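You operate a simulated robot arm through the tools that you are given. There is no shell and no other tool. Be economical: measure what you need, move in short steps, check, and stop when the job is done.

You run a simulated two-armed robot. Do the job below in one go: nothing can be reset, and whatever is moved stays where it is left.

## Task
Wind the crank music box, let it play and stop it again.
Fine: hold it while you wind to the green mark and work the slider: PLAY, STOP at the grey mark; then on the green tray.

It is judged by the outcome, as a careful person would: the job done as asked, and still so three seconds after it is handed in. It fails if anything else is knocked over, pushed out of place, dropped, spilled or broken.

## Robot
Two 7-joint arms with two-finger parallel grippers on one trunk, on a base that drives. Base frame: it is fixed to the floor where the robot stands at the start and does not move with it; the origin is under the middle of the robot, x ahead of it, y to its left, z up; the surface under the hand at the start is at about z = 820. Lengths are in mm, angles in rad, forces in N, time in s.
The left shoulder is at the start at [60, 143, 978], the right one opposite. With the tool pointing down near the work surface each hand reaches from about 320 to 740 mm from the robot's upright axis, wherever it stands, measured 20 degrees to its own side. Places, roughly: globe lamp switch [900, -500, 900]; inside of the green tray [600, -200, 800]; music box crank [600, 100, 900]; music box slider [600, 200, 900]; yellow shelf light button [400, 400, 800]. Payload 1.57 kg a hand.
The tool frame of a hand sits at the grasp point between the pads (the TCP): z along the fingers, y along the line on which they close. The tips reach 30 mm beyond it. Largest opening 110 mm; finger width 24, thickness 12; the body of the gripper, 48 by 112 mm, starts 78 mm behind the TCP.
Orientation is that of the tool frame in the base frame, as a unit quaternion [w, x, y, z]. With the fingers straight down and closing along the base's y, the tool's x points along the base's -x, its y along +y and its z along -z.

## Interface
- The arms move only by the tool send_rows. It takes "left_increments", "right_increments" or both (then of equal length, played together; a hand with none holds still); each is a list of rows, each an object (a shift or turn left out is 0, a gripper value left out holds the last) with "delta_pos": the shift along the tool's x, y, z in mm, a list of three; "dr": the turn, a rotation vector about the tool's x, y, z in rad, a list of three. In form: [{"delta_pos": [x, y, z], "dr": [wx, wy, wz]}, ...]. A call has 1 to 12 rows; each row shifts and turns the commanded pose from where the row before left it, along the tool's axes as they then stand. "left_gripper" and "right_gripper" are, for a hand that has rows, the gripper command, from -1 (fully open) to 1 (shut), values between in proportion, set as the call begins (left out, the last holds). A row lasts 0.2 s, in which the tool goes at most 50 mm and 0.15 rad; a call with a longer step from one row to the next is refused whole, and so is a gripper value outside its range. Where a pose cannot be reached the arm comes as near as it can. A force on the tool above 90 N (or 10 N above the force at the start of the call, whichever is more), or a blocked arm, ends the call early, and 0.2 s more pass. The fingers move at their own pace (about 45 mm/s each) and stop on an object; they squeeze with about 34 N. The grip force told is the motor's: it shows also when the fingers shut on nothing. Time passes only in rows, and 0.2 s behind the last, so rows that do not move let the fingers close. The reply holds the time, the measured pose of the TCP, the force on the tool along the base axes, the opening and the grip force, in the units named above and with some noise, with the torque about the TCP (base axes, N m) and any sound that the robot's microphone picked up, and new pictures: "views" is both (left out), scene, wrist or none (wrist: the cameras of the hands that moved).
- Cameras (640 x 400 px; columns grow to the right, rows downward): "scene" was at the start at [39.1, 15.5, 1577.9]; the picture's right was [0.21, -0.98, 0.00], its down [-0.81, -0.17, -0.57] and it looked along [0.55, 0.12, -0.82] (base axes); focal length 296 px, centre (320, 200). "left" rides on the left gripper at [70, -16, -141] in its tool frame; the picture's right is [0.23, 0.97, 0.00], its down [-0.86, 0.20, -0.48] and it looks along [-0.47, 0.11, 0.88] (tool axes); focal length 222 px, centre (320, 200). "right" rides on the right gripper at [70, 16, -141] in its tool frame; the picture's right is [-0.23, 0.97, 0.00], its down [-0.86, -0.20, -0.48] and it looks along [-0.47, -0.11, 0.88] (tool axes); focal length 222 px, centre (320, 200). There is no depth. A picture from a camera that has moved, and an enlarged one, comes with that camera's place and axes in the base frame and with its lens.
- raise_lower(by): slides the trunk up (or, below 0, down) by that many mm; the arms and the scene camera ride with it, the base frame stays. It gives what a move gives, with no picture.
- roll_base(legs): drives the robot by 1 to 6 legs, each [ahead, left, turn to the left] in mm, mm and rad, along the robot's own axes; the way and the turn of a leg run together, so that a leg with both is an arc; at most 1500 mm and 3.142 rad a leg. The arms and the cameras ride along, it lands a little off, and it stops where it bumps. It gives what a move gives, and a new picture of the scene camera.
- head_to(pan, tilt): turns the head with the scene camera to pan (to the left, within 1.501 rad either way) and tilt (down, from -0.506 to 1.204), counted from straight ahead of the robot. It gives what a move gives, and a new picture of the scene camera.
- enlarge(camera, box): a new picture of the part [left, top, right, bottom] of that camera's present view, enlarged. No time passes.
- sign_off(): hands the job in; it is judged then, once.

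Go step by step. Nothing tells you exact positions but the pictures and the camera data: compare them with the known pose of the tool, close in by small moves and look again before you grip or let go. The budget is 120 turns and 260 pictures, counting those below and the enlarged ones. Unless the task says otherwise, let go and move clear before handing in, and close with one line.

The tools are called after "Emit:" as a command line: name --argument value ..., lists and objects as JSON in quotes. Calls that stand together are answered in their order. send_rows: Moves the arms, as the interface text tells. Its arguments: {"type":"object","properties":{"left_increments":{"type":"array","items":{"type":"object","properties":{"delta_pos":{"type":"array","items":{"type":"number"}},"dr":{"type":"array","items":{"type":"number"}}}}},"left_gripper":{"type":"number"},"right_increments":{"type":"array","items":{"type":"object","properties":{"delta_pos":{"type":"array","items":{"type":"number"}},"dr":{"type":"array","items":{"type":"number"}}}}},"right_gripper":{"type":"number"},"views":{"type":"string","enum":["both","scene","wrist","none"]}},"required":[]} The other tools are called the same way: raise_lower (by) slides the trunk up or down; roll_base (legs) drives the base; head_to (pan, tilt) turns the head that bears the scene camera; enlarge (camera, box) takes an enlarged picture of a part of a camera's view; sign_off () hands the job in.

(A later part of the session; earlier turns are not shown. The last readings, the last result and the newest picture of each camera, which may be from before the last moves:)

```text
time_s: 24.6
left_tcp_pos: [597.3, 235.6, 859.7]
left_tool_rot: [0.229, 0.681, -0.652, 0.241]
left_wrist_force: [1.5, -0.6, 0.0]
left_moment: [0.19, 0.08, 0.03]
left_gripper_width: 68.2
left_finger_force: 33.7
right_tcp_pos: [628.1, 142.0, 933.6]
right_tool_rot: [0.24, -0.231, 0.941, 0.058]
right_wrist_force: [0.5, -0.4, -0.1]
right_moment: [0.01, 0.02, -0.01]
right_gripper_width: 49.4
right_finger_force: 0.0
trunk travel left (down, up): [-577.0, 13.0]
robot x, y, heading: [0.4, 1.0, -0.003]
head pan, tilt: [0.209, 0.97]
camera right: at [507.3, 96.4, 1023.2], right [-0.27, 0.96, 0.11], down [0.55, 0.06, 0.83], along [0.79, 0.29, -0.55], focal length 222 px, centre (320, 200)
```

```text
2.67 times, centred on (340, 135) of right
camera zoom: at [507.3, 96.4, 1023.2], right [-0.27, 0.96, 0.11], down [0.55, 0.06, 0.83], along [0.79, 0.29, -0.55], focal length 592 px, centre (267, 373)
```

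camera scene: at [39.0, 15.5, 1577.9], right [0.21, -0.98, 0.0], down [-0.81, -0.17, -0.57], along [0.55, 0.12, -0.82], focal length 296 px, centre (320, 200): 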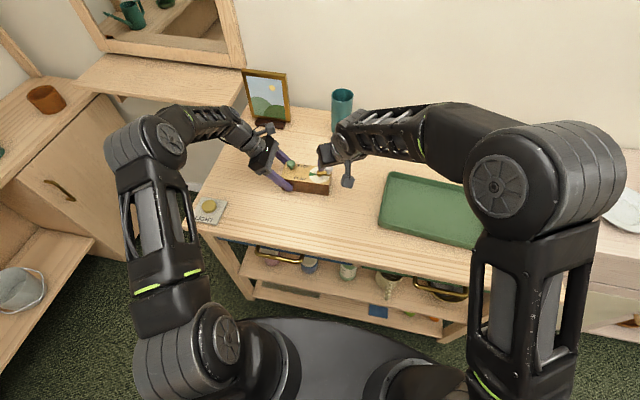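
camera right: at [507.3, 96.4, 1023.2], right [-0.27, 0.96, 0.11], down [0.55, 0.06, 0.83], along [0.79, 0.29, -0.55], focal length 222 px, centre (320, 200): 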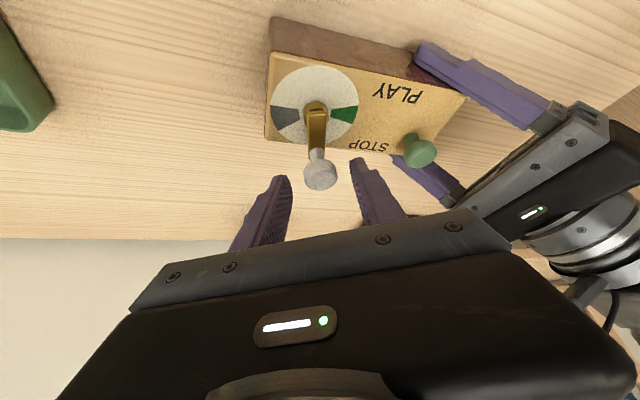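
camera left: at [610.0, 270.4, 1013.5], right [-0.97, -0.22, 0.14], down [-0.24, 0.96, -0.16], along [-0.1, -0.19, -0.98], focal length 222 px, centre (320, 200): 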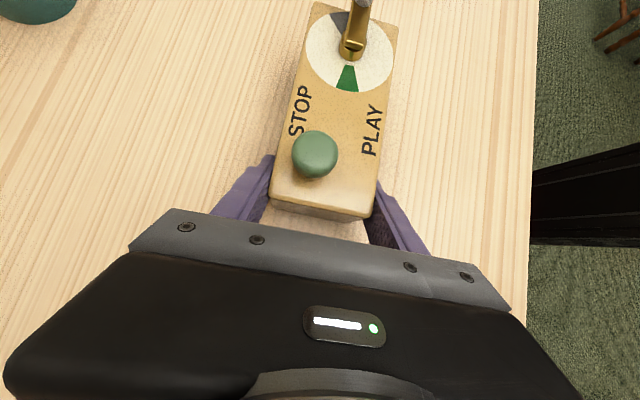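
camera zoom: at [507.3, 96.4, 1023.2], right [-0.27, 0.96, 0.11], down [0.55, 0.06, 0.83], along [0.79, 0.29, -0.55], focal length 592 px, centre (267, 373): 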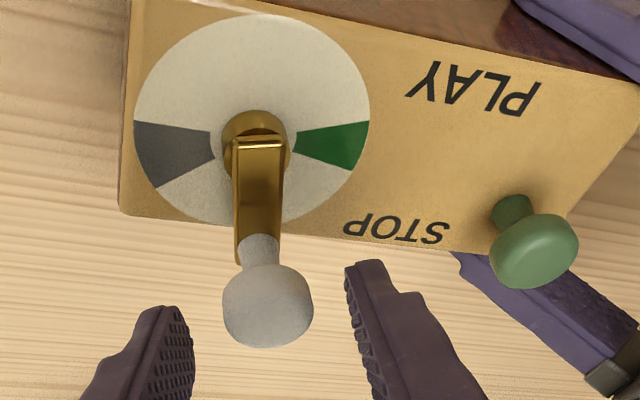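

The crank stays at about 95° when let go. I re-centre on the knob and close again.

Emit:
send_rows --right_increments '[{"delta_pos": [4, 1, 0]}, {"delta_pos": [3.4, 0.5, 0]}, {}]' --views "wrist"

Emit:
enlarge --camera "right" --box '[220, 60, 460, 210]'

```text
time_s: 25.4
left_tcp_pos: [596.6, 236.4, 860.6]
left_tool_rot: [0.228, 0.681, -0.653, 0.24]
left_wrist_force: [1.6, -1.4, -0.6]
left_moment: [0.2, 0.08, 0.02]
left_gripper_width: 68.3
left_finger_force: 34.2
right_tcp_pos: [621.1, 141.5, 929.3]
right_tool_rot: [0.241, -0.231, 0.941, 0.059]
right_wrist_force: [-0.9, 0.3, 0.1]
right_moment: [-0.04, 0.01, 0.0]
right_gripper_width: 49.6
right_finger_force: 0.1
trunk travel left (down, up): [-577.0, 13.0]
robot x, y, heading: [-0.2, -1.1, 0.001]
head pan, tilt: [0.209, 0.97]
camera right: at [500.4, 95.0, 1020.1], right [-0.27, 0.96, 0.11], down [0.55, 0.06, 0.83], along [0.79, 0.29, -0.55], focal length 222 px, centre (320, 200)
```

right: 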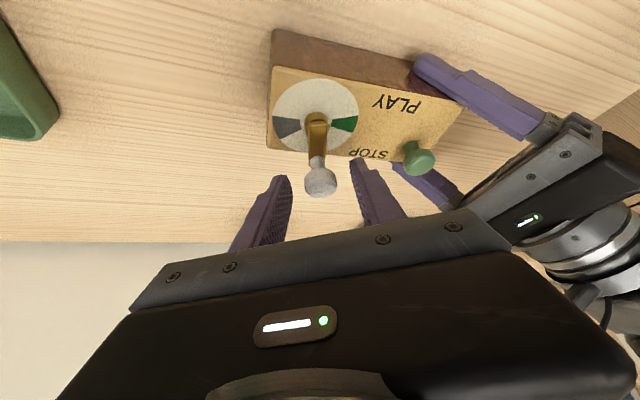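

```text
2.67 times, centred on (340, 135) of right
camera zoom: at [500.4, 95.0, 1020.1], right [-0.27, 0.96, 0.11], down [0.55, 0.06, 0.83], along [0.79, 0.29, -0.55], focal length 592 px, centre (267, 373)
```

zoom: 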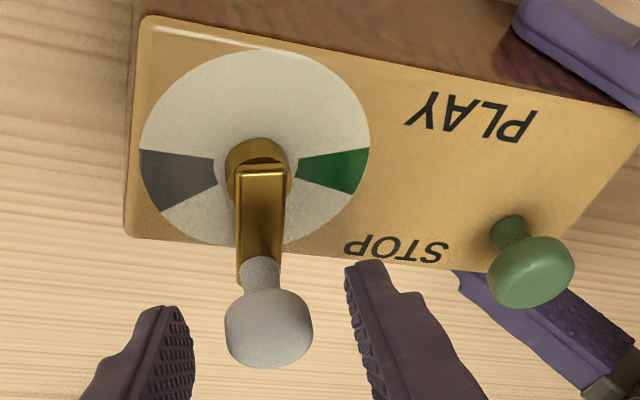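

Emit:
send_rows --right_increments '[{}, {}, {}]' --right_gripper 1 --views "none"

Emit:
send_rows --right_increments '[{"delta_pos": [-1.4, 5.4, 0.8]}, {"delta_pos": [-0.6, 5.6, 0.3]}, {"delta_pos": [0.3, 5.6, -0.2]}, {}]' --views "wrist"

Emit:
enlarge --camera "left" --box '[220, 0, 420, 125]'

Emit:
enlarge --camera "right" --box '[220, 60, 460, 210]'

```text
time_s: 26.2
left_tcp_pos: [596.4, 236.9, 859.1]
left_tool_rot: [0.228, 0.681, -0.653, 0.241]
left_wrist_force: [1.7, -1.3, 2.1]
left_moment: [0.26, -0.01, -0.02]
left_gripper_width: 67.8
left_finger_force: 34.3
right_tcp_pos: [622.3, 140.8, 930.5]
right_tool_rot: [0.241, -0.23, 0.941, 0.059]
right_wrist_force: [0.4, 0.1, -0.2]
right_moment: [0.0, 0.04, -0.06]
right_gripper_width: 23.5
right_finger_force: 26.5
trunk travel left (down, up): [-577.0, 13.0]
robot x, y, heading: [0.7, -3.2, 0.002]
head pan, tilt: [0.209, 0.97]
```

```text
time_s: 27.2
left_tcp_pos: [596.0, 239.1, 858.8]
left_tool_rot: [0.229, 0.681, -0.653, 0.24]
left_wrist_force: [-12.2, 14.7, 10.3]
left_moment: [-0.28, -0.45, -1.24]
left_gripper_width: 68.0
left_finger_force: 34.2
right_tcp_pos: [617.2, 156.3, 930.6]
right_tool_rot: [0.241, -0.231, 0.941, 0.058]
right_wrist_force: [12.0, -10.3, 0.3]
right_moment: [-0.16, -0.11, 0.32]
right_gripper_width: 23.7
right_finger_force: 34.2
trunk travel left (down, up): [-577.0, 13.0]
robot x, y, heading: [1.1, 1.0, -0.002]
head pan, tilt: [0.209, 0.97]
camera right: at [495.1, 110.1, 1020.9], right [-0.27, 0.96, 0.11], down [0.55, 0.06, 0.83], along [0.79, 0.29, -0.55], focal length 222 px, centre (320, 200)
```

right: 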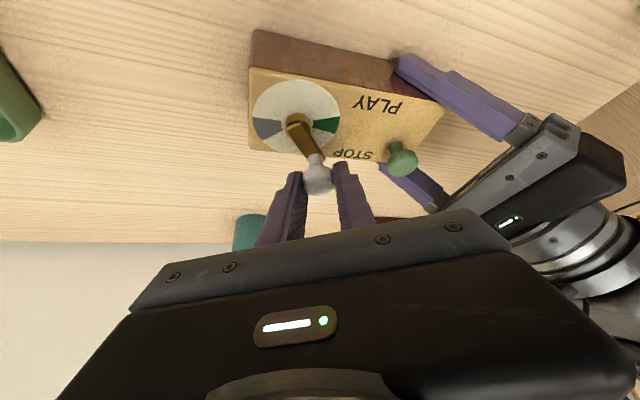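

```text
3.20 times, centred on (320, 62) of left
camera zoom: at [609.2, 271.4, 1013.6], right [-0.97, -0.22, 0.14], down [-0.24, 0.96, -0.16], along [-0.1, -0.19, -0.98], focal length 711 px, centre (320, 640)
```

zoom: 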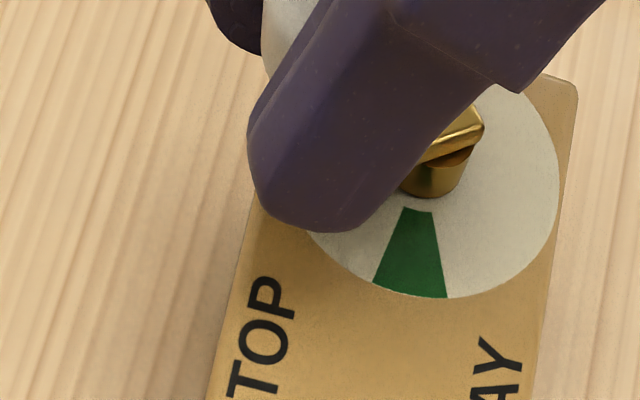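

```text
2.67 times, centred on (340, 135) of right
camera zoom: at [495.1, 110.1, 1020.9], right [-0.27, 0.96, 0.11], down [0.55, 0.06, 0.83], along [0.79, 0.29, -0.55], focal length 592 px, centre (267, 373)
```

zoom: 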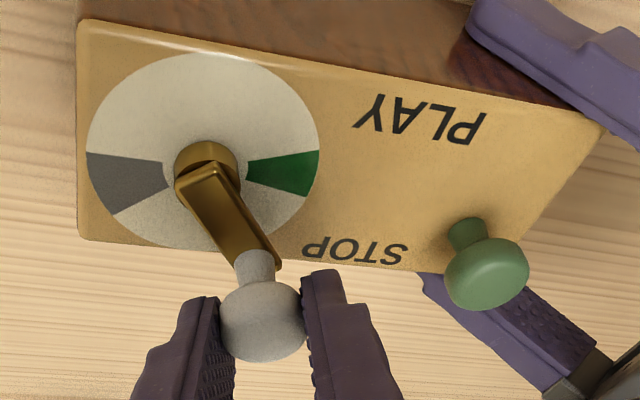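

Tracking well, at about 120° now with tangential force only. I continue.

Emit:
send_rows --right_increments '[{"delta_pos": [1.1, 5.5, -0.6]}, {"delta_pos": [2.0, 5.1, -1.1]}, {"delta_pos": [2.7, 4.7, -1.5]}, {}]' --views "wrist"

Emit:
enlarge --camera "right" --box '[200, 60, 440, 210]'

```text
time_s: 28.2
left_tcp_pos: [594.8, 237.4, 859.5]
left_tool_rot: [0.227, 0.682, -0.653, 0.24]
left_wrist_force: [-14.1, 17.4, 8.1]
left_moment: [0.14, -0.25, -1.37]
left_gripper_width: 68.1
left_finger_force: 34.0
right_tcp_pos: [604.3, 165.6, 932.1]
right_tool_rot: [0.242, -0.23, 0.941, 0.058]
right_wrist_force: [12.6, -11.6, 2.0]
right_moment: [-0.3, -0.1, 0.37]
right_gripper_width: 23.5
right_finger_force: 34.2
trunk travel left (down, up): [-577.0, 13.0]
robot x, y, heading: [-1.0, 0.7, 0.004]
head pan, tilt: [0.209, 0.97]
camera right: at [481.7, 120.3, 1021.0], right [-0.27, 0.96, 0.11], down [0.55, 0.06, 0.83], along [0.79, 0.29, -0.55], focal length 222 px, centre (320, 200)
```

right: 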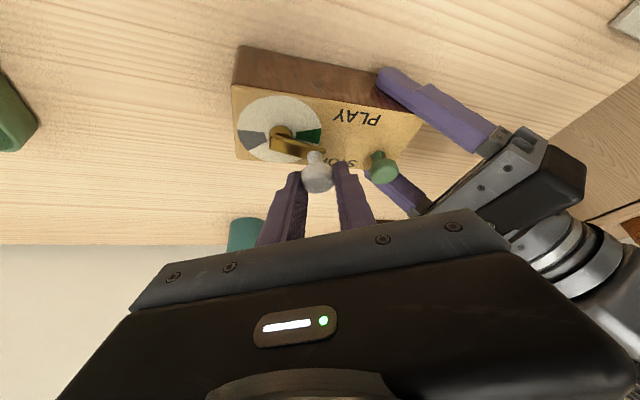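

```text
2.67 times, centred on (320, 135) of right
camera zoom: at [481.7, 120.3, 1021.0], right [-0.27, 0.96, 0.11], down [0.55, 0.06, 0.83], along [0.79, 0.29, -0.55], focal length 592 px, centre (320, 373)
```

zoom: 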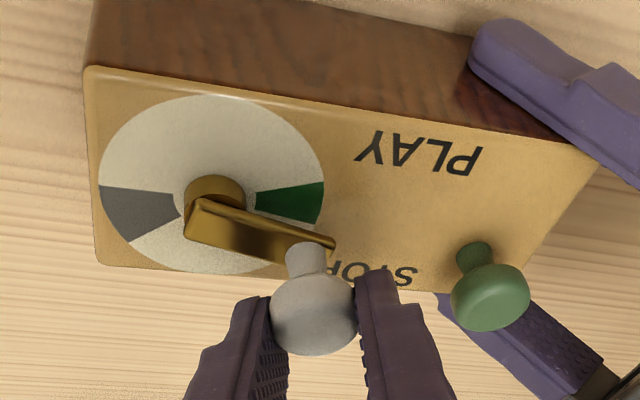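

Emit:
enlarge --camera "scene" --box '[270, 130, 366, 200]'

Emit:
enlarge --camera "left" --box '[220, 0, 420, 125]'

```text
5.71 times, centred on (318, 165) of scene
camera zoom: at [38.0, 15.8, 1578.0], right [0.21, -0.98, 0.0], down [-0.81, -0.17, -0.57], along [0.55, 0.12, -0.82], focal length 1694 px, centre (331, 400)
```

zoom: 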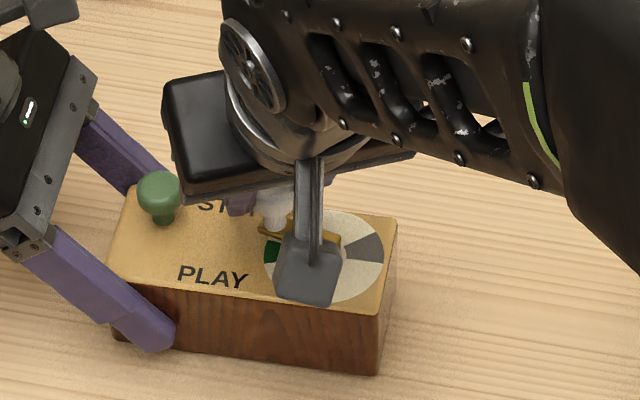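

```text
3.20 times, centred on (320, 62) of left
camera zoom: at [609.1, 270.9, 1013.6], right [-0.97, -0.22, 0.14], down [-0.24, 0.96, -0.16], along [-0.1, -0.19, -0.98], focal length 711 px, centre (320, 640)
```

zoom: 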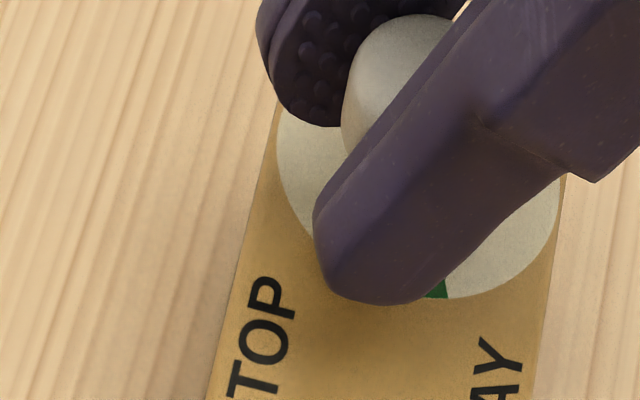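

Estimates put the crank at roughly 160–175°. I add about 10° more, let go and draw back to see it clearly.

Emit:
send_rows --right_increments '[{"delta_pos": [3.5, 3.8, -1.9]}, {}]' --views "none"

Emit:
send_rows --right_increments '[{}, {}, {"delta_pos": [0, 0, -20]}, {"delta_pos": [0, 0, -25]}, {"delta_pos": [0, 0, -25]}, {}]' --right_gripper -0.1 --views "wrist"

Emit:
enlarge --camera "left" --box '[220, 0, 420, 125]'

```text
time_s: 28.8
left_tcp_pos: [594.6, 236.2, 859.7]
left_tool_rot: [0.228, 0.682, -0.653, 0.239]
left_wrist_force: [-14.7, 19.0, 6.8]
left_moment: [0.17, -0.22, -1.48]
left_gripper_width: 68.0
left_finger_force: 33.9
right_tcp_pos: [597.2, 166.6, 931.8]
right_tool_rot: [0.243, -0.23, 0.941, 0.058]
right_wrist_force: [15.0, -14.2, 6.1]
right_moment: [-0.27, -0.24, 0.38]
right_gripper_width: 23.7
right_finger_force: 34.3
trunk travel left (down, up): [-577.0, 13.0]
robot x, y, heading: [-0.9, -3.2, 0.001]
head pan, tilt: [0.209, 0.97]
```

```text
time_s: 30.2
left_tcp_pos: [595.9, 236.2, 860.9]
left_tool_rot: [0.229, 0.681, -0.653, 0.24]
left_wrist_force: [-0.9, -1.2, -0.1]
left_moment: [0.24, 0.2, 0.02]
left_gripper_width: 67.9
left_finger_force: 33.4
right_tcp_pos: [566.8, 153.6, 993.2]
right_tool_rot: [0.241, -0.231, 0.941, 0.058]
right_wrist_force: [-0.3, 0.2, -1.1]
right_moment: [0.02, 0.01, 0.0]
right_gripper_width: 60.6
right_finger_force: 0.0
trunk travel left (down, up): [-577.0, 13.0]
robot x, y, heading: [1.6, -0.6, 0.001]
head pan, tilt: [0.209, 0.97]
camera right: at [445.0, 108.5, 1082.0], right [-0.27, 0.96, 0.11], down [0.55, 0.06, 0.83], along [0.79, 0.29, -0.55], focal length 222 px, centre (320, 200)
```

right: 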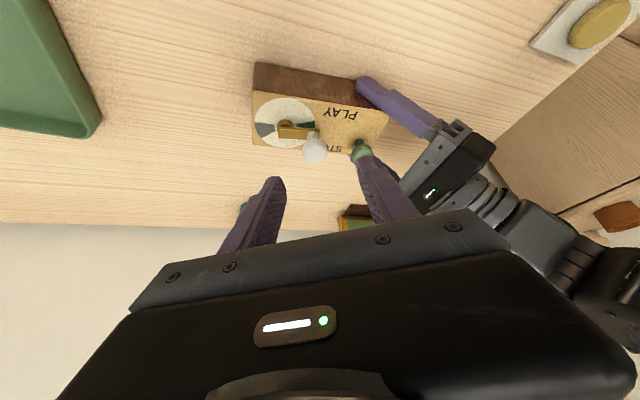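

```text
3.20 times, centred on (320, 62) of left
camera zoom: at [609.8, 270.3, 1013.5], right [-0.97, -0.22, 0.14], down [-0.24, 0.96, -0.16], along [-0.1, -0.19, -0.98], focal length 711 px, centre (320, 640)
```

zoom: 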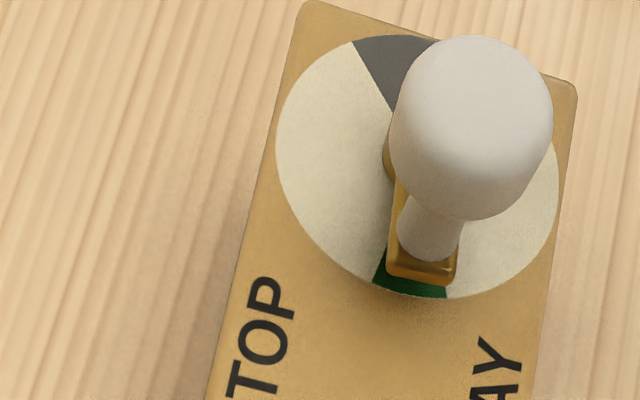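

The crank now lies over the green mark, within a few degrees of its centre. Next I turn the right hand square, so that it can grip the slider knob (about (602, 227, 904)) clear of the left hand.

Emit:
send_rows --right_increments '[{"delta_pos": [0, 0, -4], "dr": [0.058, 0, 0.105]}, {"dr": [0.058, 0, 0.105]}, {"dr": [0.058, 0, 0.105]}, {"dr": [0.058, 0, 0.105]}, {}]' --right_gripper 0.18 --views "none"

Emit:
send_rows --right_increments '[{"delta_pos": [3, 25, 6]}, {"delta_pos": [3, 25, 6]}, {"delta_pos": [3, 20, 8]}, {}]' --views "both"

Emit:
enlarge --camera "right" --box '[220, 60, 460, 210]'

Emit:
enlarge --camera "left" --box '[200, 0, 440, 200]'

```text
time_s: 31.4
left_tcp_pos: [596.3, 236.3, 860.2]
left_tool_rot: [0.228, 0.681, -0.653, 0.24]
left_wrist_force: [-1.1, -0.4, 1.3]
left_moment: [0.22, 0.19, 0.03]
left_gripper_width: 67.7
left_finger_force: 33.8
right_tcp_pos: [565.4, 151.7, 995.3]
right_tool_rot: [0.248, 0.0, 0.969, 0.0]
right_wrist_force: [-0.7, 0.2, 0.0]
right_moment: [0.01, 0.02, 0.02]
right_gripper_width: 45.3
right_finger_force: 0.0
trunk travel left (down, up): [-577.0, 13.0]
robot x, y, heading: [1.1, -1.8, 0.003]
head pan, tilt: [0.209, 0.97]
```

```text
time_s: 32.4
left_tcp_pos: [595.8, 236.4, 859.2]
left_tool_rot: [0.228, 0.682, -0.652, 0.241]
left_wrist_force: [-1.0, 0.7, 0.8]
left_moment: [0.24, 0.16, -0.01]
left_gripper_width: 67.8
left_finger_force: 33.9
right_tcp_pos: [565.1, 223.0, 972.3]
right_tool_rot: [0.248, -0.001, 0.969, -0.001]
right_wrist_force: [0.8, 0.4, 0.0]
right_moment: [0.0, 0.02, 0.0]
right_gripper_width: 45.2
right_finger_force: 0.0
trunk travel left (down, up): [-577.0, 13.0]
robot x, y, heading: [1.4, -1.3, 0.003]
head pan, tilt: [0.209, 0.97]
camera scene: at [39.1, 15.6, 1577.9], right [0.21, -0.98, 0.0], down [-0.81, -0.17, -0.57], along [0.55, 0.12, -0.82], focal length 296 px, centre (320, 200)
camera right: at [436.7, 238.7, 1061.9], right [0.2, 0.97, 0.11], down [0.52, -0.2, 0.83], along [0.83, -0.11, -0.55], focal length 222 px, centre (320, 200)
```

scene: 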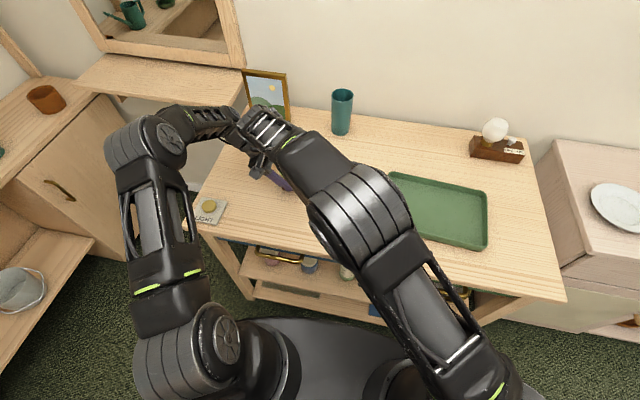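
right: 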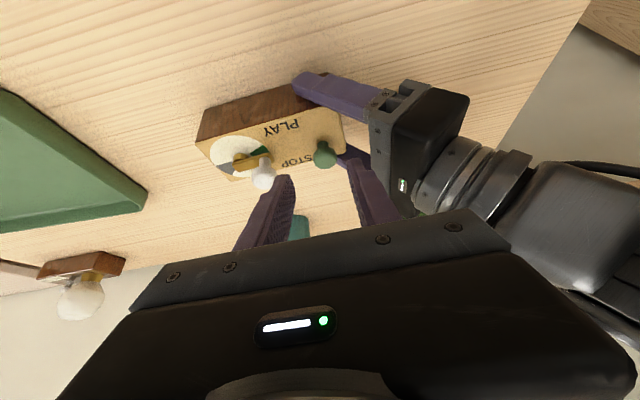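

```text
2.67 times, centred on (340, 135) of right
camera zoom: at [436.7, 238.7, 1061.9], right [0.2, 0.97, 0.11], down [0.52, -0.2, 0.83], along [0.83, -0.11, -0.55], focal length 592 px, centre (267, 373)
```

zoom: 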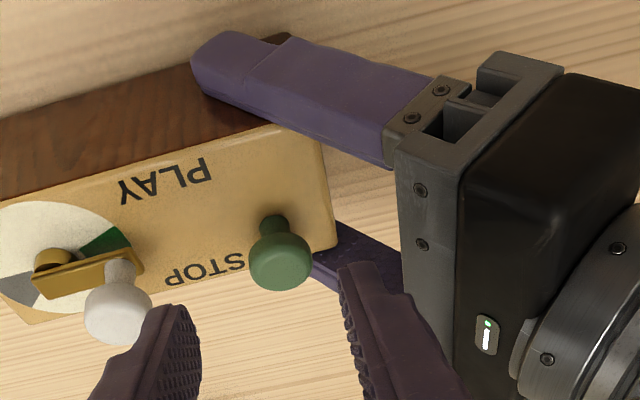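

```text
2.00 times, centred on (320, 100) of left
camera zoom: at [610.0, 270.4, 1013.4], right [-0.97, -0.22, 0.14], down [-0.24, 0.96, -0.16], along [-0.1, -0.19, -0.98], focal length 444 px, centre (320, 400)
```

zoom: 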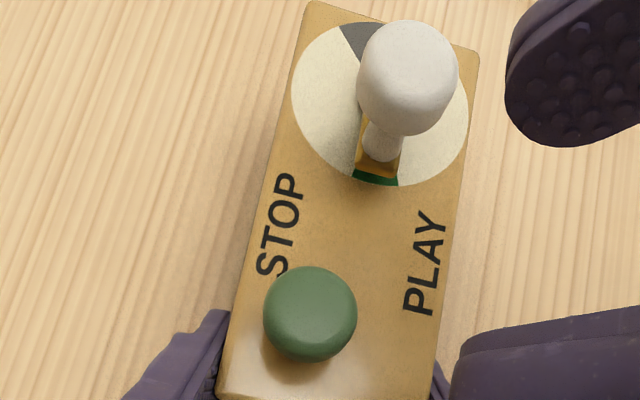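

Slider knob at about (605, 227, 900). I advance along the fingers.

Emit:
send_rows --right_increments '[{"delta_pos": [0, 1.5, 18]}, {"delta_pos": [0, 1.5, 18]}, {"delta_pos": [-0.5, 0.5, 14]}, {}]' --views "wrist"

Emit:
enlarge --camera "left" --box '[200, 0, 440, 200]'

Emit:
enlarge --camera "right" --box '[220, 80, 460, 230]'

```text
time_s: 33.4
left_tcp_pos: [595.9, 237.0, 859.5]
left_tool_rot: [0.229, 0.681, -0.653, 0.24]
left_wrist_force: [-1.1, 0.6, 0.4]
left_moment: [0.27, 0.15, -0.01]
left_gripper_width: 67.9
left_finger_force: 34.0
right_tcp_pos: [592.1, 224.7, 930.6]
right_tool_rot: [0.249, 0.0, 0.968, 0.0]
right_wrist_force: [0.5, -0.5, -0.5]
right_moment: [-0.01, 0.01, 0.03]
right_gripper_width: 45.3
right_finger_force: 0.1
trunk travel left (down, up): [-577.0, 13.0]
robot x, y, heading: [4.3, 2.9, -0.002]
head pan, tilt: [0.209, 0.97]
camera right: at [464.8, 240.4, 1019.0], right [0.2, 0.97, 0.11], down [0.52, -0.2, 0.83], along [0.83, -0.11, -0.55], focal length 222 px, centre (320, 200)
```

right: 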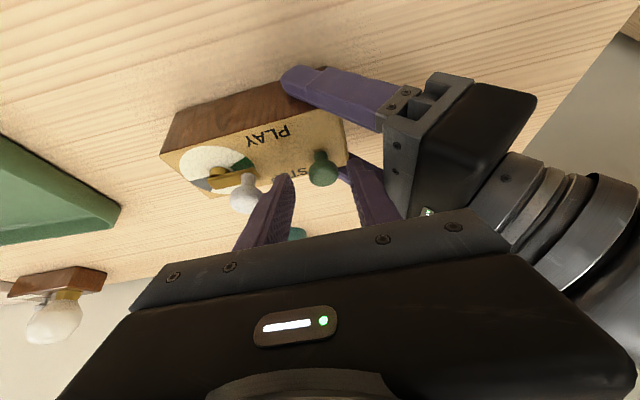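

```text
2.00 times, centred on (320, 100) of left
camera zoom: at [610.0, 270.4, 1013.4], right [-0.97, -0.22, 0.14], down [-0.24, 0.96, -0.16], along [-0.1, -0.19, -0.98], focal length 444 px, centre (320, 400)
```

zoom: 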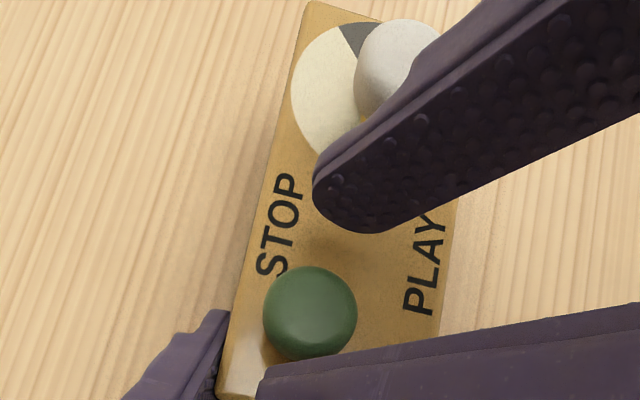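

```text
2.67 times, centred on (340, 155) of right
camera zoom: at [464.8, 240.4, 1019.0], right [0.2, 0.97, 0.11], down [0.52, -0.2, 0.83], along [0.83, -0.11, -0.55], focal length 592 px, centre (267, 320)
```

zoom: 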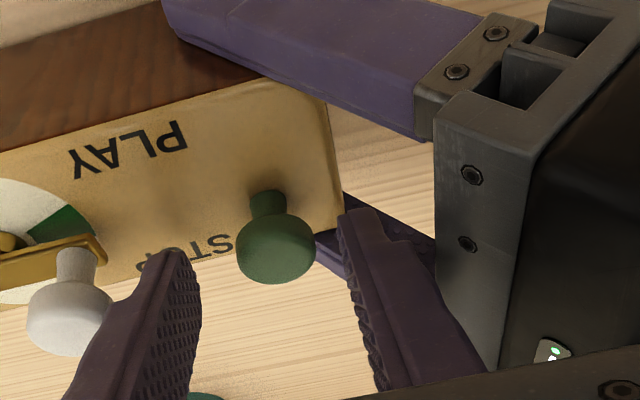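

Emit:
send_rows --right_increments '[{"delta_pos": [1, 1.2, 6]}, {"delta_pos": [1, 1.2, 6]}, {}]' --views "none"

Emit:
send_rows --right_increments '[{}, {}, {}]' --right_gripper 1 --views "wrist"

Emit:
enlarge --camera "left" --box '[200, 0, 440, 200]'

```text
time_s: 34.2
left_tcp_pos: [596.7, 237.0, 859.0]
left_tool_rot: [0.229, 0.681, -0.653, 0.24]
left_wrist_force: [-0.3, 0.1, 0.5]
left_moment: [0.28, 0.13, 0.0]
left_gripper_width: 67.7
left_finger_force: 33.9
right_tcp_pos: [596.2, 228.1, 919.7]
right_tool_rot: [0.248, -0.001, 0.969, -0.001]
right_wrist_force: [0.3, 0.8, -0.1]
right_moment: [-0.01, 0.02, -0.04]
right_gripper_width: 45.0
right_finger_force: 0.0
trunk travel left (down, up): [-577.0, 13.0]
robot x, y, heading: [2.0, 0.3, -0.002]
head pan, tilt: [0.209, 0.97]
```

```text
time_s: 35.0
left_tcp_pos: [594.7, 235.9, 859.2]
left_tool_rot: [0.229, 0.681, -0.652, 0.24]
left_wrist_force: [-0.2, -4.5, 0.5]
left_moment: [0.37, 0.03, -0.05]
left_gripper_width: 67.7
left_finger_force: 33.7
right_tcp_pos: [596.3, 226.7, 919.6]
right_tool_rot: [0.248, -0.001, 0.969, -0.001]
right_wrist_force: [-0.3, 4.6, 0.0]
right_moment: [0.1, 0.03, 0.02]
right_gripper_width: 22.7
right_finger_force: 28.1
trunk travel left (down, up): [-577.0, 13.0]
robot x, y, heading: [2.5, 1.1, -0.002]
head pan, tilt: [0.209, 0.97]
camera right: at [468.1, 242.7, 1008.6], right [0.2, 0.97, 0.11], down [0.52, -0.2, 0.83], along [0.83, -0.11, -0.55], focal length 222 px, centre (320, 200)
```

right: 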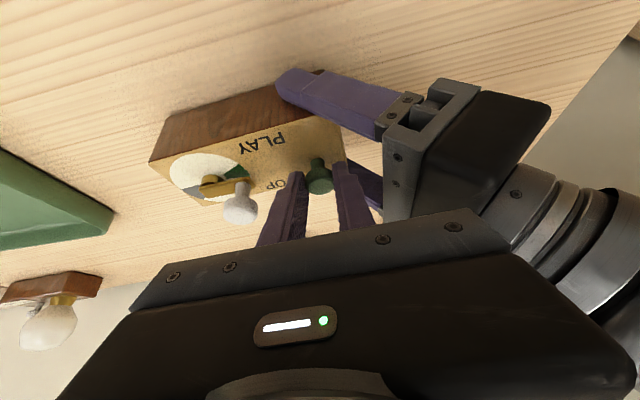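

```text
2.00 times, centred on (320, 100) of left
camera zoom: at [610.1, 269.9, 1013.3], right [-0.97, -0.22, 0.14], down [-0.24, 0.96, -0.16], along [-0.1, -0.19, -0.98], focal length 444 px, centre (320, 400)
```

zoom: 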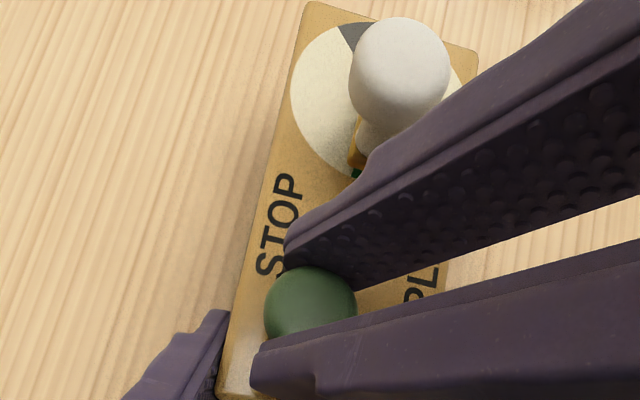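

The slider knob is held. I push it towards PLAY.

Emit:
send_rows --right_increments '[{"delta_pos": [6.1, -0.3, -3.35]}, {"delta_pos": [6.1, -0.3, -3.35]}]' --views "wrist"

Emit:
enlarge --camera "left" --box '[200, 0, 440, 200]'

```text
time_s: 35.6
left_tcp_pos: [596.0, 236.3, 860.5]
left_tool_rot: [0.229, 0.681, -0.652, 0.241]
left_wrist_force: [-0.9, -6.5, 0.3]
left_moment: [0.41, 0.2, 0.06]
left_gripper_width: 67.8
left_finger_force: 34.1
right_tcp_pos: [581.0, 225.7, 918.9]
right_tool_rot: [0.248, -0.001, 0.969, 0.0]
right_wrist_force: [0.8, 5.3, -0.8]
right_moment: [0.14, -0.14, 0.04]
right_gripper_width: 21.2
right_finger_force: 34.1
trunk travel left (down, up): [-577.0, 13.0]
robot x, y, heading: [-0.4, -2.2, 0.002]
head pan, tilt: [0.209, 0.97]
camera right: at [453.0, 242.3, 1008.9], right [0.2, 0.97, 0.11], down [0.52, -0.2, 0.83], along [0.83, -0.11, -0.55], focal length 222 px, centre (320, 200)
```

right: 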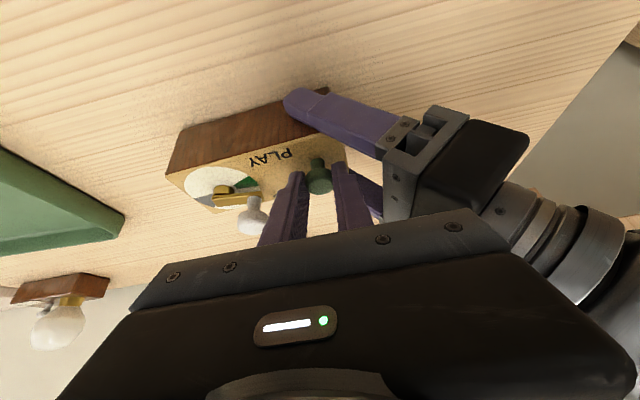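

```text
2.00 times, centred on (320, 100) of left
camera zoom: at [610.3, 270.0, 1013.5], right [-0.97, -0.22, 0.14], down [-0.24, 0.96, -0.16], along [-0.1, -0.19, -0.98], focal length 444 px, centre (320, 400)
```

zoom: 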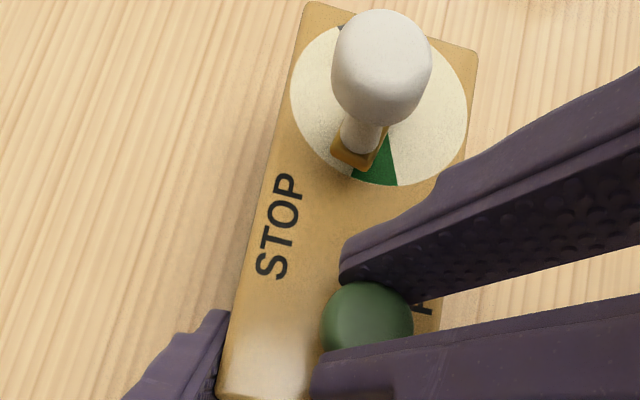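

The crank is already unwinding, so it is playing. I push the slider the last bit and watch the crank.

Emit:
send_rows --right_increments '[{"delta_pos": [5.3, -0.3, -2.9]}]' --views "none"

Emit:
enlarge --camera "left" --box '[200, 0, 440, 200]'

```text
time_s: 36.0
left_tcp_pos: [596.4, 236.7, 860.4]
left_tool_rot: [0.229, 0.681, -0.653, 0.241]
left_wrist_force: [0.7, -8.1, 1.8]
left_moment: [0.47, 0.08, 0.08]
left_gripper_width: 67.7
left_finger_force: 33.3
right_tcp_pos: [575.0, 225.6, 919.2]
right_tool_rot: [0.248, 0.0, 0.969, -0.001]
right_wrist_force: [0.1, 7.6, -1.8]
right_moment: [0.17, 0.03, 0.09]
right_gripper_width: 21.3
right_finger_force: 34.1
trunk travel left (down, up): [-577.0, 13.0]
robot x, y, heading: [0.6, 2.4, -0.002]
head pan, tilt: [0.209, 0.97]
```

```text
2.00 times, centred on (320, 100) of left
camera zoom: at [610.2, 269.9, 1013.7], right [-0.97, -0.22, 0.14], down [-0.24, 0.96, -0.16], along [-0.1, -0.19, -0.98], focal length 444 px, centre (320, 400)
```

zoom: 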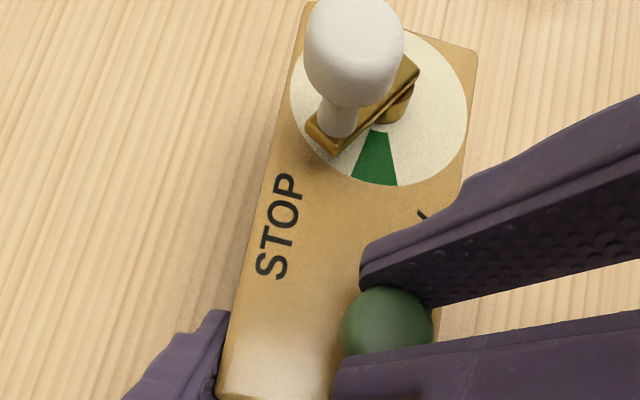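

It unwinds at about 57°/s and is now at about 139°. I check the rate with one more short wait.

Emit:
send_rows --right_increments '[{}]' --views "none"

Emit:
enlarge --camera "left" --box '[200, 0, 440, 200]'

```text
time_s: 36.4
left_tcp_pos: [596.4, 235.6, 859.0]
left_tool_rot: [0.229, 0.681, -0.652, 0.242]
left_wrist_force: [0.2, -9.1, 3.9]
left_moment: [0.49, 0.03, 0.13]
left_gripper_width: 67.8
left_finger_force: 33.6
right_tcp_pos: [575.6, 226.2, 918.8]
right_tool_rot: [0.248, 0.0, 0.969, -0.001]
right_wrist_force: [-0.5, 9.5, -2.9]
right_moment: [0.22, 0.1, 0.09]
right_gripper_width: 21.4
right_finger_force: 34.1
trunk travel left (down, up): [-577.0, 13.0]
robot x, y, heading: [0.1, 0.5, 0.003]
head pan, tilt: [0.209, 0.97]
```

```text
2.00 times, centred on (320, 100) of left
camera zoom: at [610.3, 269.9, 1013.7], right [-0.97, -0.22, 0.14], down [-0.24, 0.96, -0.16], along [-0.1, -0.19, -0.98], focal length 444 px, centre (320, 400)
```

zoom: 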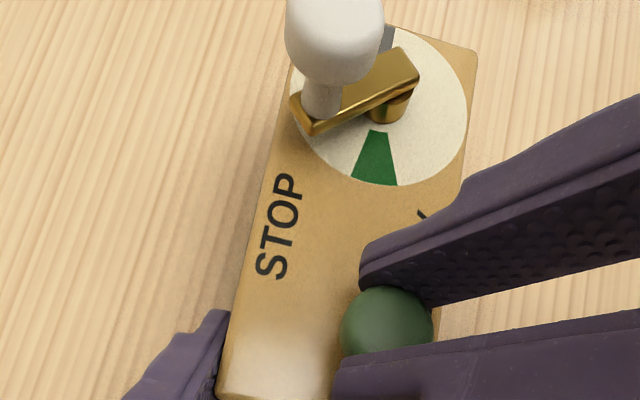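

Emit:
send_rows --right_increments '[{}, {}]' --views "none"

Emit:
enlarge --camera "left" --box '[200, 0, 440, 200]'

```text
time_s: 37.0
left_tcp_pos: [596.2, 236.4, 858.8]
left_tool_rot: [0.23, 0.681, -0.652, 0.241]
left_wrist_force: [0.3, -10.5, 4.7]
left_moment: [0.56, 0.05, 0.12]
left_gripper_width: 67.7
left_finger_force: 33.4
right_tcp_pos: [574.8, 226.6, 918.7]
right_tool_rot: [0.248, 0.0, 0.969, 0.0]
right_wrist_force: [-0.4, 11.2, -5.5]
right_moment: [0.27, 0.13, 0.09]
right_gripper_width: 21.4
right_finger_force: 33.3
trunk travel left (down, up): [-577.0, 13.0]
robot x, y, heading: [0.7, -1.2, 0.007]
head pan, tilt: [0.209, 0.97]
```

```text
2.00 times, centred on (320, 100) of left
camera zoom: at [610.4, 270.0, 1013.5], right [-0.97, -0.22, 0.14], down [-0.24, 0.96, -0.16], along [-0.1, -0.19, -0.98], focal length 444 px, centre (320, 400)
```

zoom: 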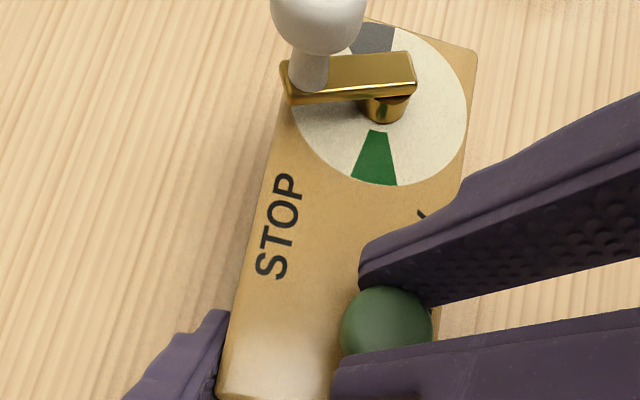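

It is at about 107° and turns at a steady 40°/s; grey is centred at about 23° (4–42°). I wait 1 s and look.

Emit:
send_rows --right_increments '[{}, {}, {}, {}]' --views "none"

Emit:
enlarge --camera "left" --box '[200, 0, 440, 200]'

```text
time_s: 38.0
left_tcp_pos: [595.7, 236.4, 859.6]
left_tool_rot: [0.229, 0.681, -0.652, 0.241]
left_wrist_force: [0.9, -12.9, 6.3]
left_moment: [0.62, 0.08, 0.18]
left_gripper_width: 67.8
left_finger_force: 34.2
right_tcp_pos: [577.2, 226.5, 919.1]
right_tool_rot: [0.248, 0.0, 0.969, 0.0]
right_wrist_force: [0.2, 12.4, -6.2]
right_moment: [0.29, 0.15, 0.09]
right_gripper_width: 21.1
right_finger_force: 33.8
trunk travel left (down, up): [-577.0, 13.0]
robot x, y, heading: [-2.9, -0.1, -0.001]
head pan, tilt: [0.209, 0.97]
```

```text
2.00 times, centred on (320, 100) of left
camera zoom: at [610.3, 270.0, 1013.5], right [-0.97, -0.22, 0.14], down [-0.24, 0.96, -0.16], along [-0.1, -0.19, -0.98], focal length 444 px, centre (320, 400)
```

zoom: 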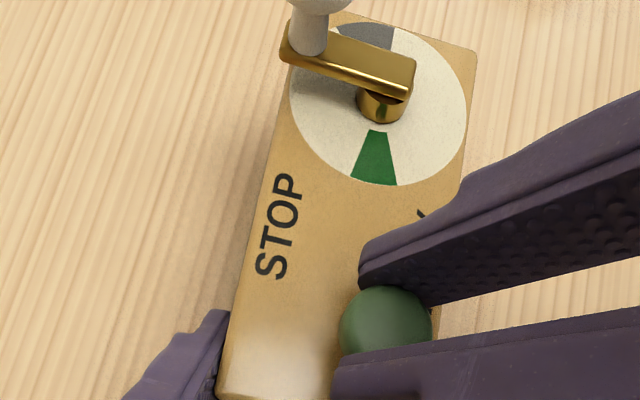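

Emit:
send_rows --right_increments '[{}, {}]' --views "none"

Emit:
enlarge --camera "left" --box '[200, 0, 440, 200]'

```text
time_s: 38.6
left_tcp_pos: [596.3, 235.8, 859.8]
left_tool_rot: [0.229, 0.681, -0.652, 0.241]
left_wrist_force: [0.7, -14.4, 6.5]
left_moment: [0.63, 0.11, 0.17]
left_gripper_width: 67.7
left_finger_force: 33.7
right_tcp_pos: [576.1, 225.8, 919.4]
right_tool_rot: [0.248, -0.001, 0.969, -0.001]
right_wrist_force: [-0.3, 13.5, -6.5]
right_moment: [0.34, 0.14, 0.06]
right_gripper_width: 21.2
right_finger_force: 34.0
trunk travel left (down, up): [-577.0, 13.0]
robot x, y, heading: [-1.1, -1.7, -0.001]
head pan, tilt: [0.209, 0.97]
```

```text
2.00 times, centred on (320, 100) of left
camera zoom: at [610.3, 270.1, 1013.4], right [-0.97, -0.22, 0.14], down [-0.24, 0.96, -0.16], along [-0.1, -0.19, -0.98], focal length 444 px, centre (320, 400)
```

zoom: 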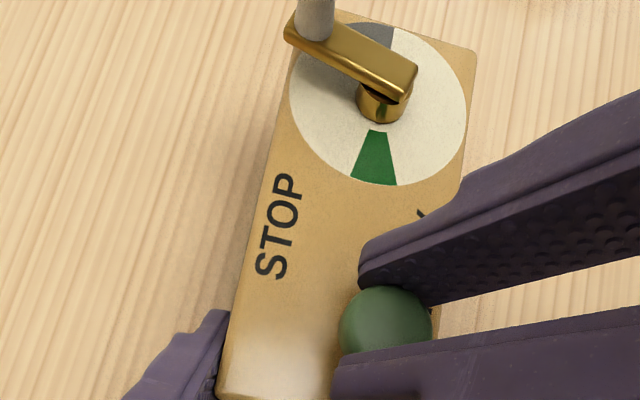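

Emit:
send_rows --right_increments '[{}, {}, {}, {}, {}]' --views "none"

Emit:
enlarge --camera "left" --box '[200, 0, 440, 200]'

```text
time_s: 39.8
left_tcp_pos: [595.9, 236.0, 859.4]
left_tool_rot: [0.228, 0.681, -0.653, 0.239]
left_wrist_force: [0.2, -14.6, 5.2]
left_moment: [0.72, 0.07, 0.2]
left_gripper_width: 67.7
left_finger_force: 34.1
right_tcp_pos: [575.5, 225.9, 920.5]
right_tool_rot: [0.248, -0.001, 0.969, 0.0]
right_wrist_force: [-1.4, 14.6, -5.2]
right_moment: [0.39, 0.16, 0.13]
right_gripper_width: 21.1
right_finger_force: 33.6
trunk travel left (down, up): [-577.0, 13.0]
robot x, y, heading: [-3.5, -0.8, 0.002]
head pan, tilt: [0.209, 0.97]
```

```text
2.00 times, centred on (320, 100) of left
camera zoom: at [610.3, 270.1, 1013.3], right [-0.97, -0.22, 0.14], down [-0.24, 0.96, -0.16], along [-0.1, -0.19, -0.98], focal length 444 px, centre (320, 400)
```

zoom: 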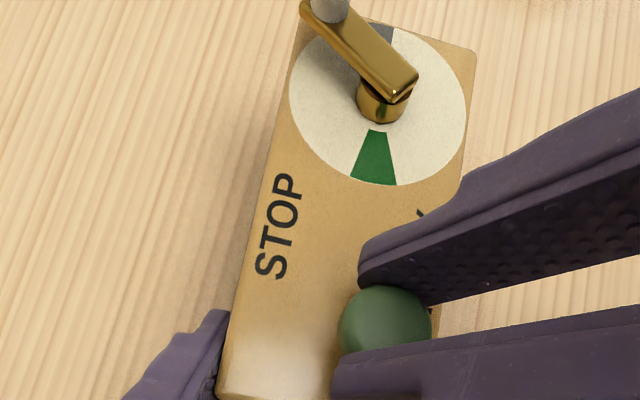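

Emit:
send_rows --right_increments '[{}, {}, {}, {}, {}]' --views "none"

Emit:
enlarge --camera "left" --box '[200, 0, 440, 200]'

```text
time_s: 41.0
left_tcp_pos: [595.3, 236.2, 859.7]
left_tool_rot: [0.228, 0.682, -0.652, 0.24]
left_wrist_force: [0.6, -16.1, 4.2]
left_moment: [0.72, 0.1, 0.17]
left_gripper_width: 67.7
left_finger_force: 34.4
right_tcp_pos: [575.0, 226.0, 919.9]
right_tool_rot: [0.248, -0.001, 0.969, -0.001]
right_wrist_force: [-0.3, 15.9, -4.5]
right_moment: [0.32, 0.13, 0.12]
right_gripper_width: 21.1
right_finger_force: 33.4
trunk travel left (down, up): [-577.0, 13.0]
robot x, y, heading: [0.5, -6.0, 0.005]
head pan, tilt: [0.209, 0.97]
```

```text
2.00 times, centred on (320, 100) of left
camera zoom: at [610.2, 270.2, 1013.2], right [-0.97, -0.22, 0.14], down [-0.24, 0.96, -0.16], along [-0.1, -0.19, -0.98], focal length 444 px, centre (320, 400)
```

zoom: 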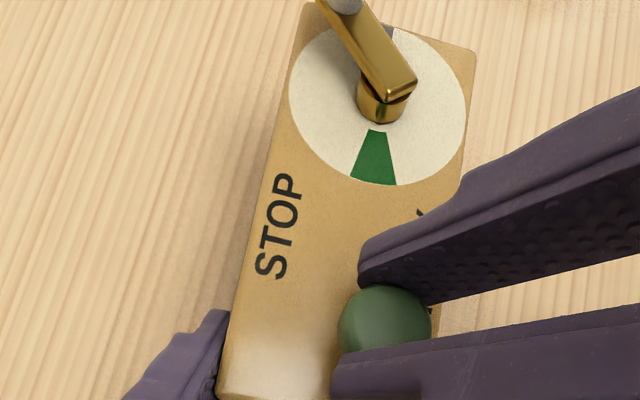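

Emit:
send_rows --right_increments '[{}, {}, {}, {}]' --views "none"

Emit:
enlarge --camera "left" --box '[260, 0, 400, 70]'

```text
time_s: 42.0
left_tcp_pos: [597.5, 235.9, 859.0]
left_tool_rot: [0.229, 0.681, -0.653, 0.239]
left_wrist_force: [1.1, -15.2, 1.0]
left_moment: [0.75, 0.04, 0.22]
left_gripper_width: 67.7
left_finger_force: 33.6
right_tcp_pos: [576.0, 226.5, 919.6]
right_tool_rot: [0.248, -0.001, 0.969, 0.0]
right_wrist_force: [-0.2, 14.8, -2.2]
right_moment: [0.32, 0.08, 0.13]
right_gripper_width: 21.2
right_finger_force: 34.5
trunk travel left (down, up): [-577.0, 13.0]
robot x, y, heading: [2.5, 3.5, 0.001]
head pan, tilt: [0.209, 0.97]
```

```text
4.57 times, centred on (330, 35) of left
camera zoom: at [610.2, 270.2, 1013.2], right [-0.97, -0.22, 0.14], down [-0.24, 0.96, -0.16], along [-0.1, -0.19, -0.98], focal length 1015 px, centre (274, 954)
```

zoom: 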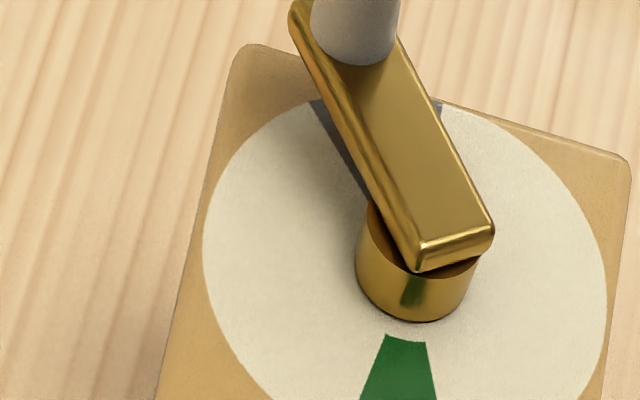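

Emit:
send_rows --right_increments '[{}, {}, {}, {}]' --views "none"

Emit:
enlarge --camera "left" --box '[260, 0, 400, 70]'

```text
time_s: 43.0
left_tcp_pos: [596.5, 236.1, 859.5]
left_tool_rot: [0.228, 0.682, -0.653, 0.24]
left_wrist_force: [0.4, -14.8, -0.5]
left_moment: [0.74, 0.08, 0.19]
left_gripper_width: 67.8
left_finger_force: 34.3
right_tcp_pos: [576.2, 225.5, 919.8]
right_tool_rot: [0.248, -0.001, 0.969, 0.0]
right_wrist_force: [-0.3, 14.5, 0.5]
right_moment: [0.32, 0.07, 0.14]
right_gripper_width: 21.1
right_finger_force: 34.2
trunk travel left (down, up): [-577.0, 13.0]
robot x, y, heading: [-2.3, -3.7, -0.001]
head pan, tilt: [0.209, 0.97]
```

```text
4.57 times, centred on (330, 35) of left
camera zoom: at [610.2, 270.2, 1013.1], right [-0.97, -0.22, 0.14], down [-0.24, 0.96, -0.16], along [-0.1, -0.19, -0.98], focal length 1015 px, centre (274, 954)
```

zoom: 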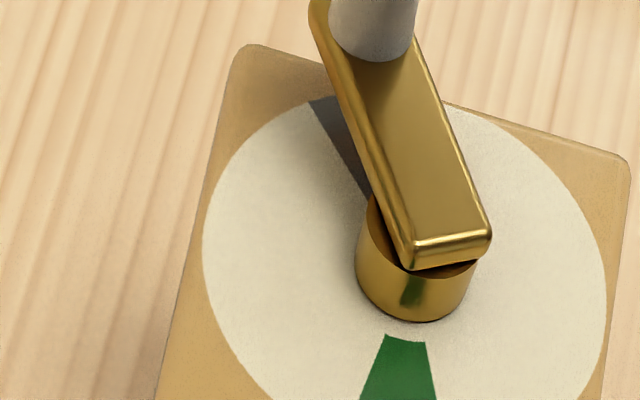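

Emit:
send_rows --right_increments '[{}, {}, {}, {}, {}]' --views "none"

Emit:
enlarge --camera "left" --box '[260, 0, 400, 70]'

```text
time_s: 44.2
left_tcp_pos: [596.4, 236.5, 859.9]
left_tool_rot: [0.229, 0.681, -0.653, 0.24]
left_wrist_force: [1.0, -13.8, -0.3]
left_moment: [0.75, 0.05, 0.17]
left_gripper_width: 68.0
left_finger_force: 34.1
right_tcp_pos: [575.2, 227.1, 919.7]
right_tool_rot: [0.248, -0.001, 0.969, -0.001]
right_wrist_force: [-0.8, 14.5, -0.5]
right_moment: [0.32, -0.02, 0.14]
right_gripper_width: 21.0
right_finger_force: 34.1
trunk travel left (down, up): [-577.0, 13.0]
robot x, y, heading: [1.5, -0.7, 0.001]
head pan, tilt: [0.209, 0.97]
```

```text
4.57 times, centred on (330, 35) of left
camera zoom: at [610.2, 270.2, 1013.1], right [-0.97, -0.22, 0.14], down [-0.24, 0.96, -0.16], along [-0.1, -0.19, -0.98], focal length 1015 px, centre (274, 954)
```

zoom: 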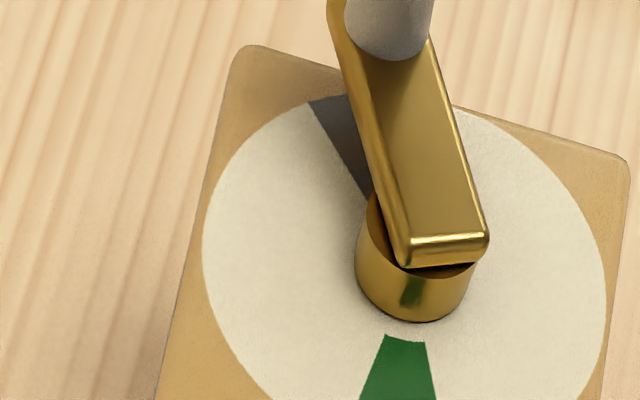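

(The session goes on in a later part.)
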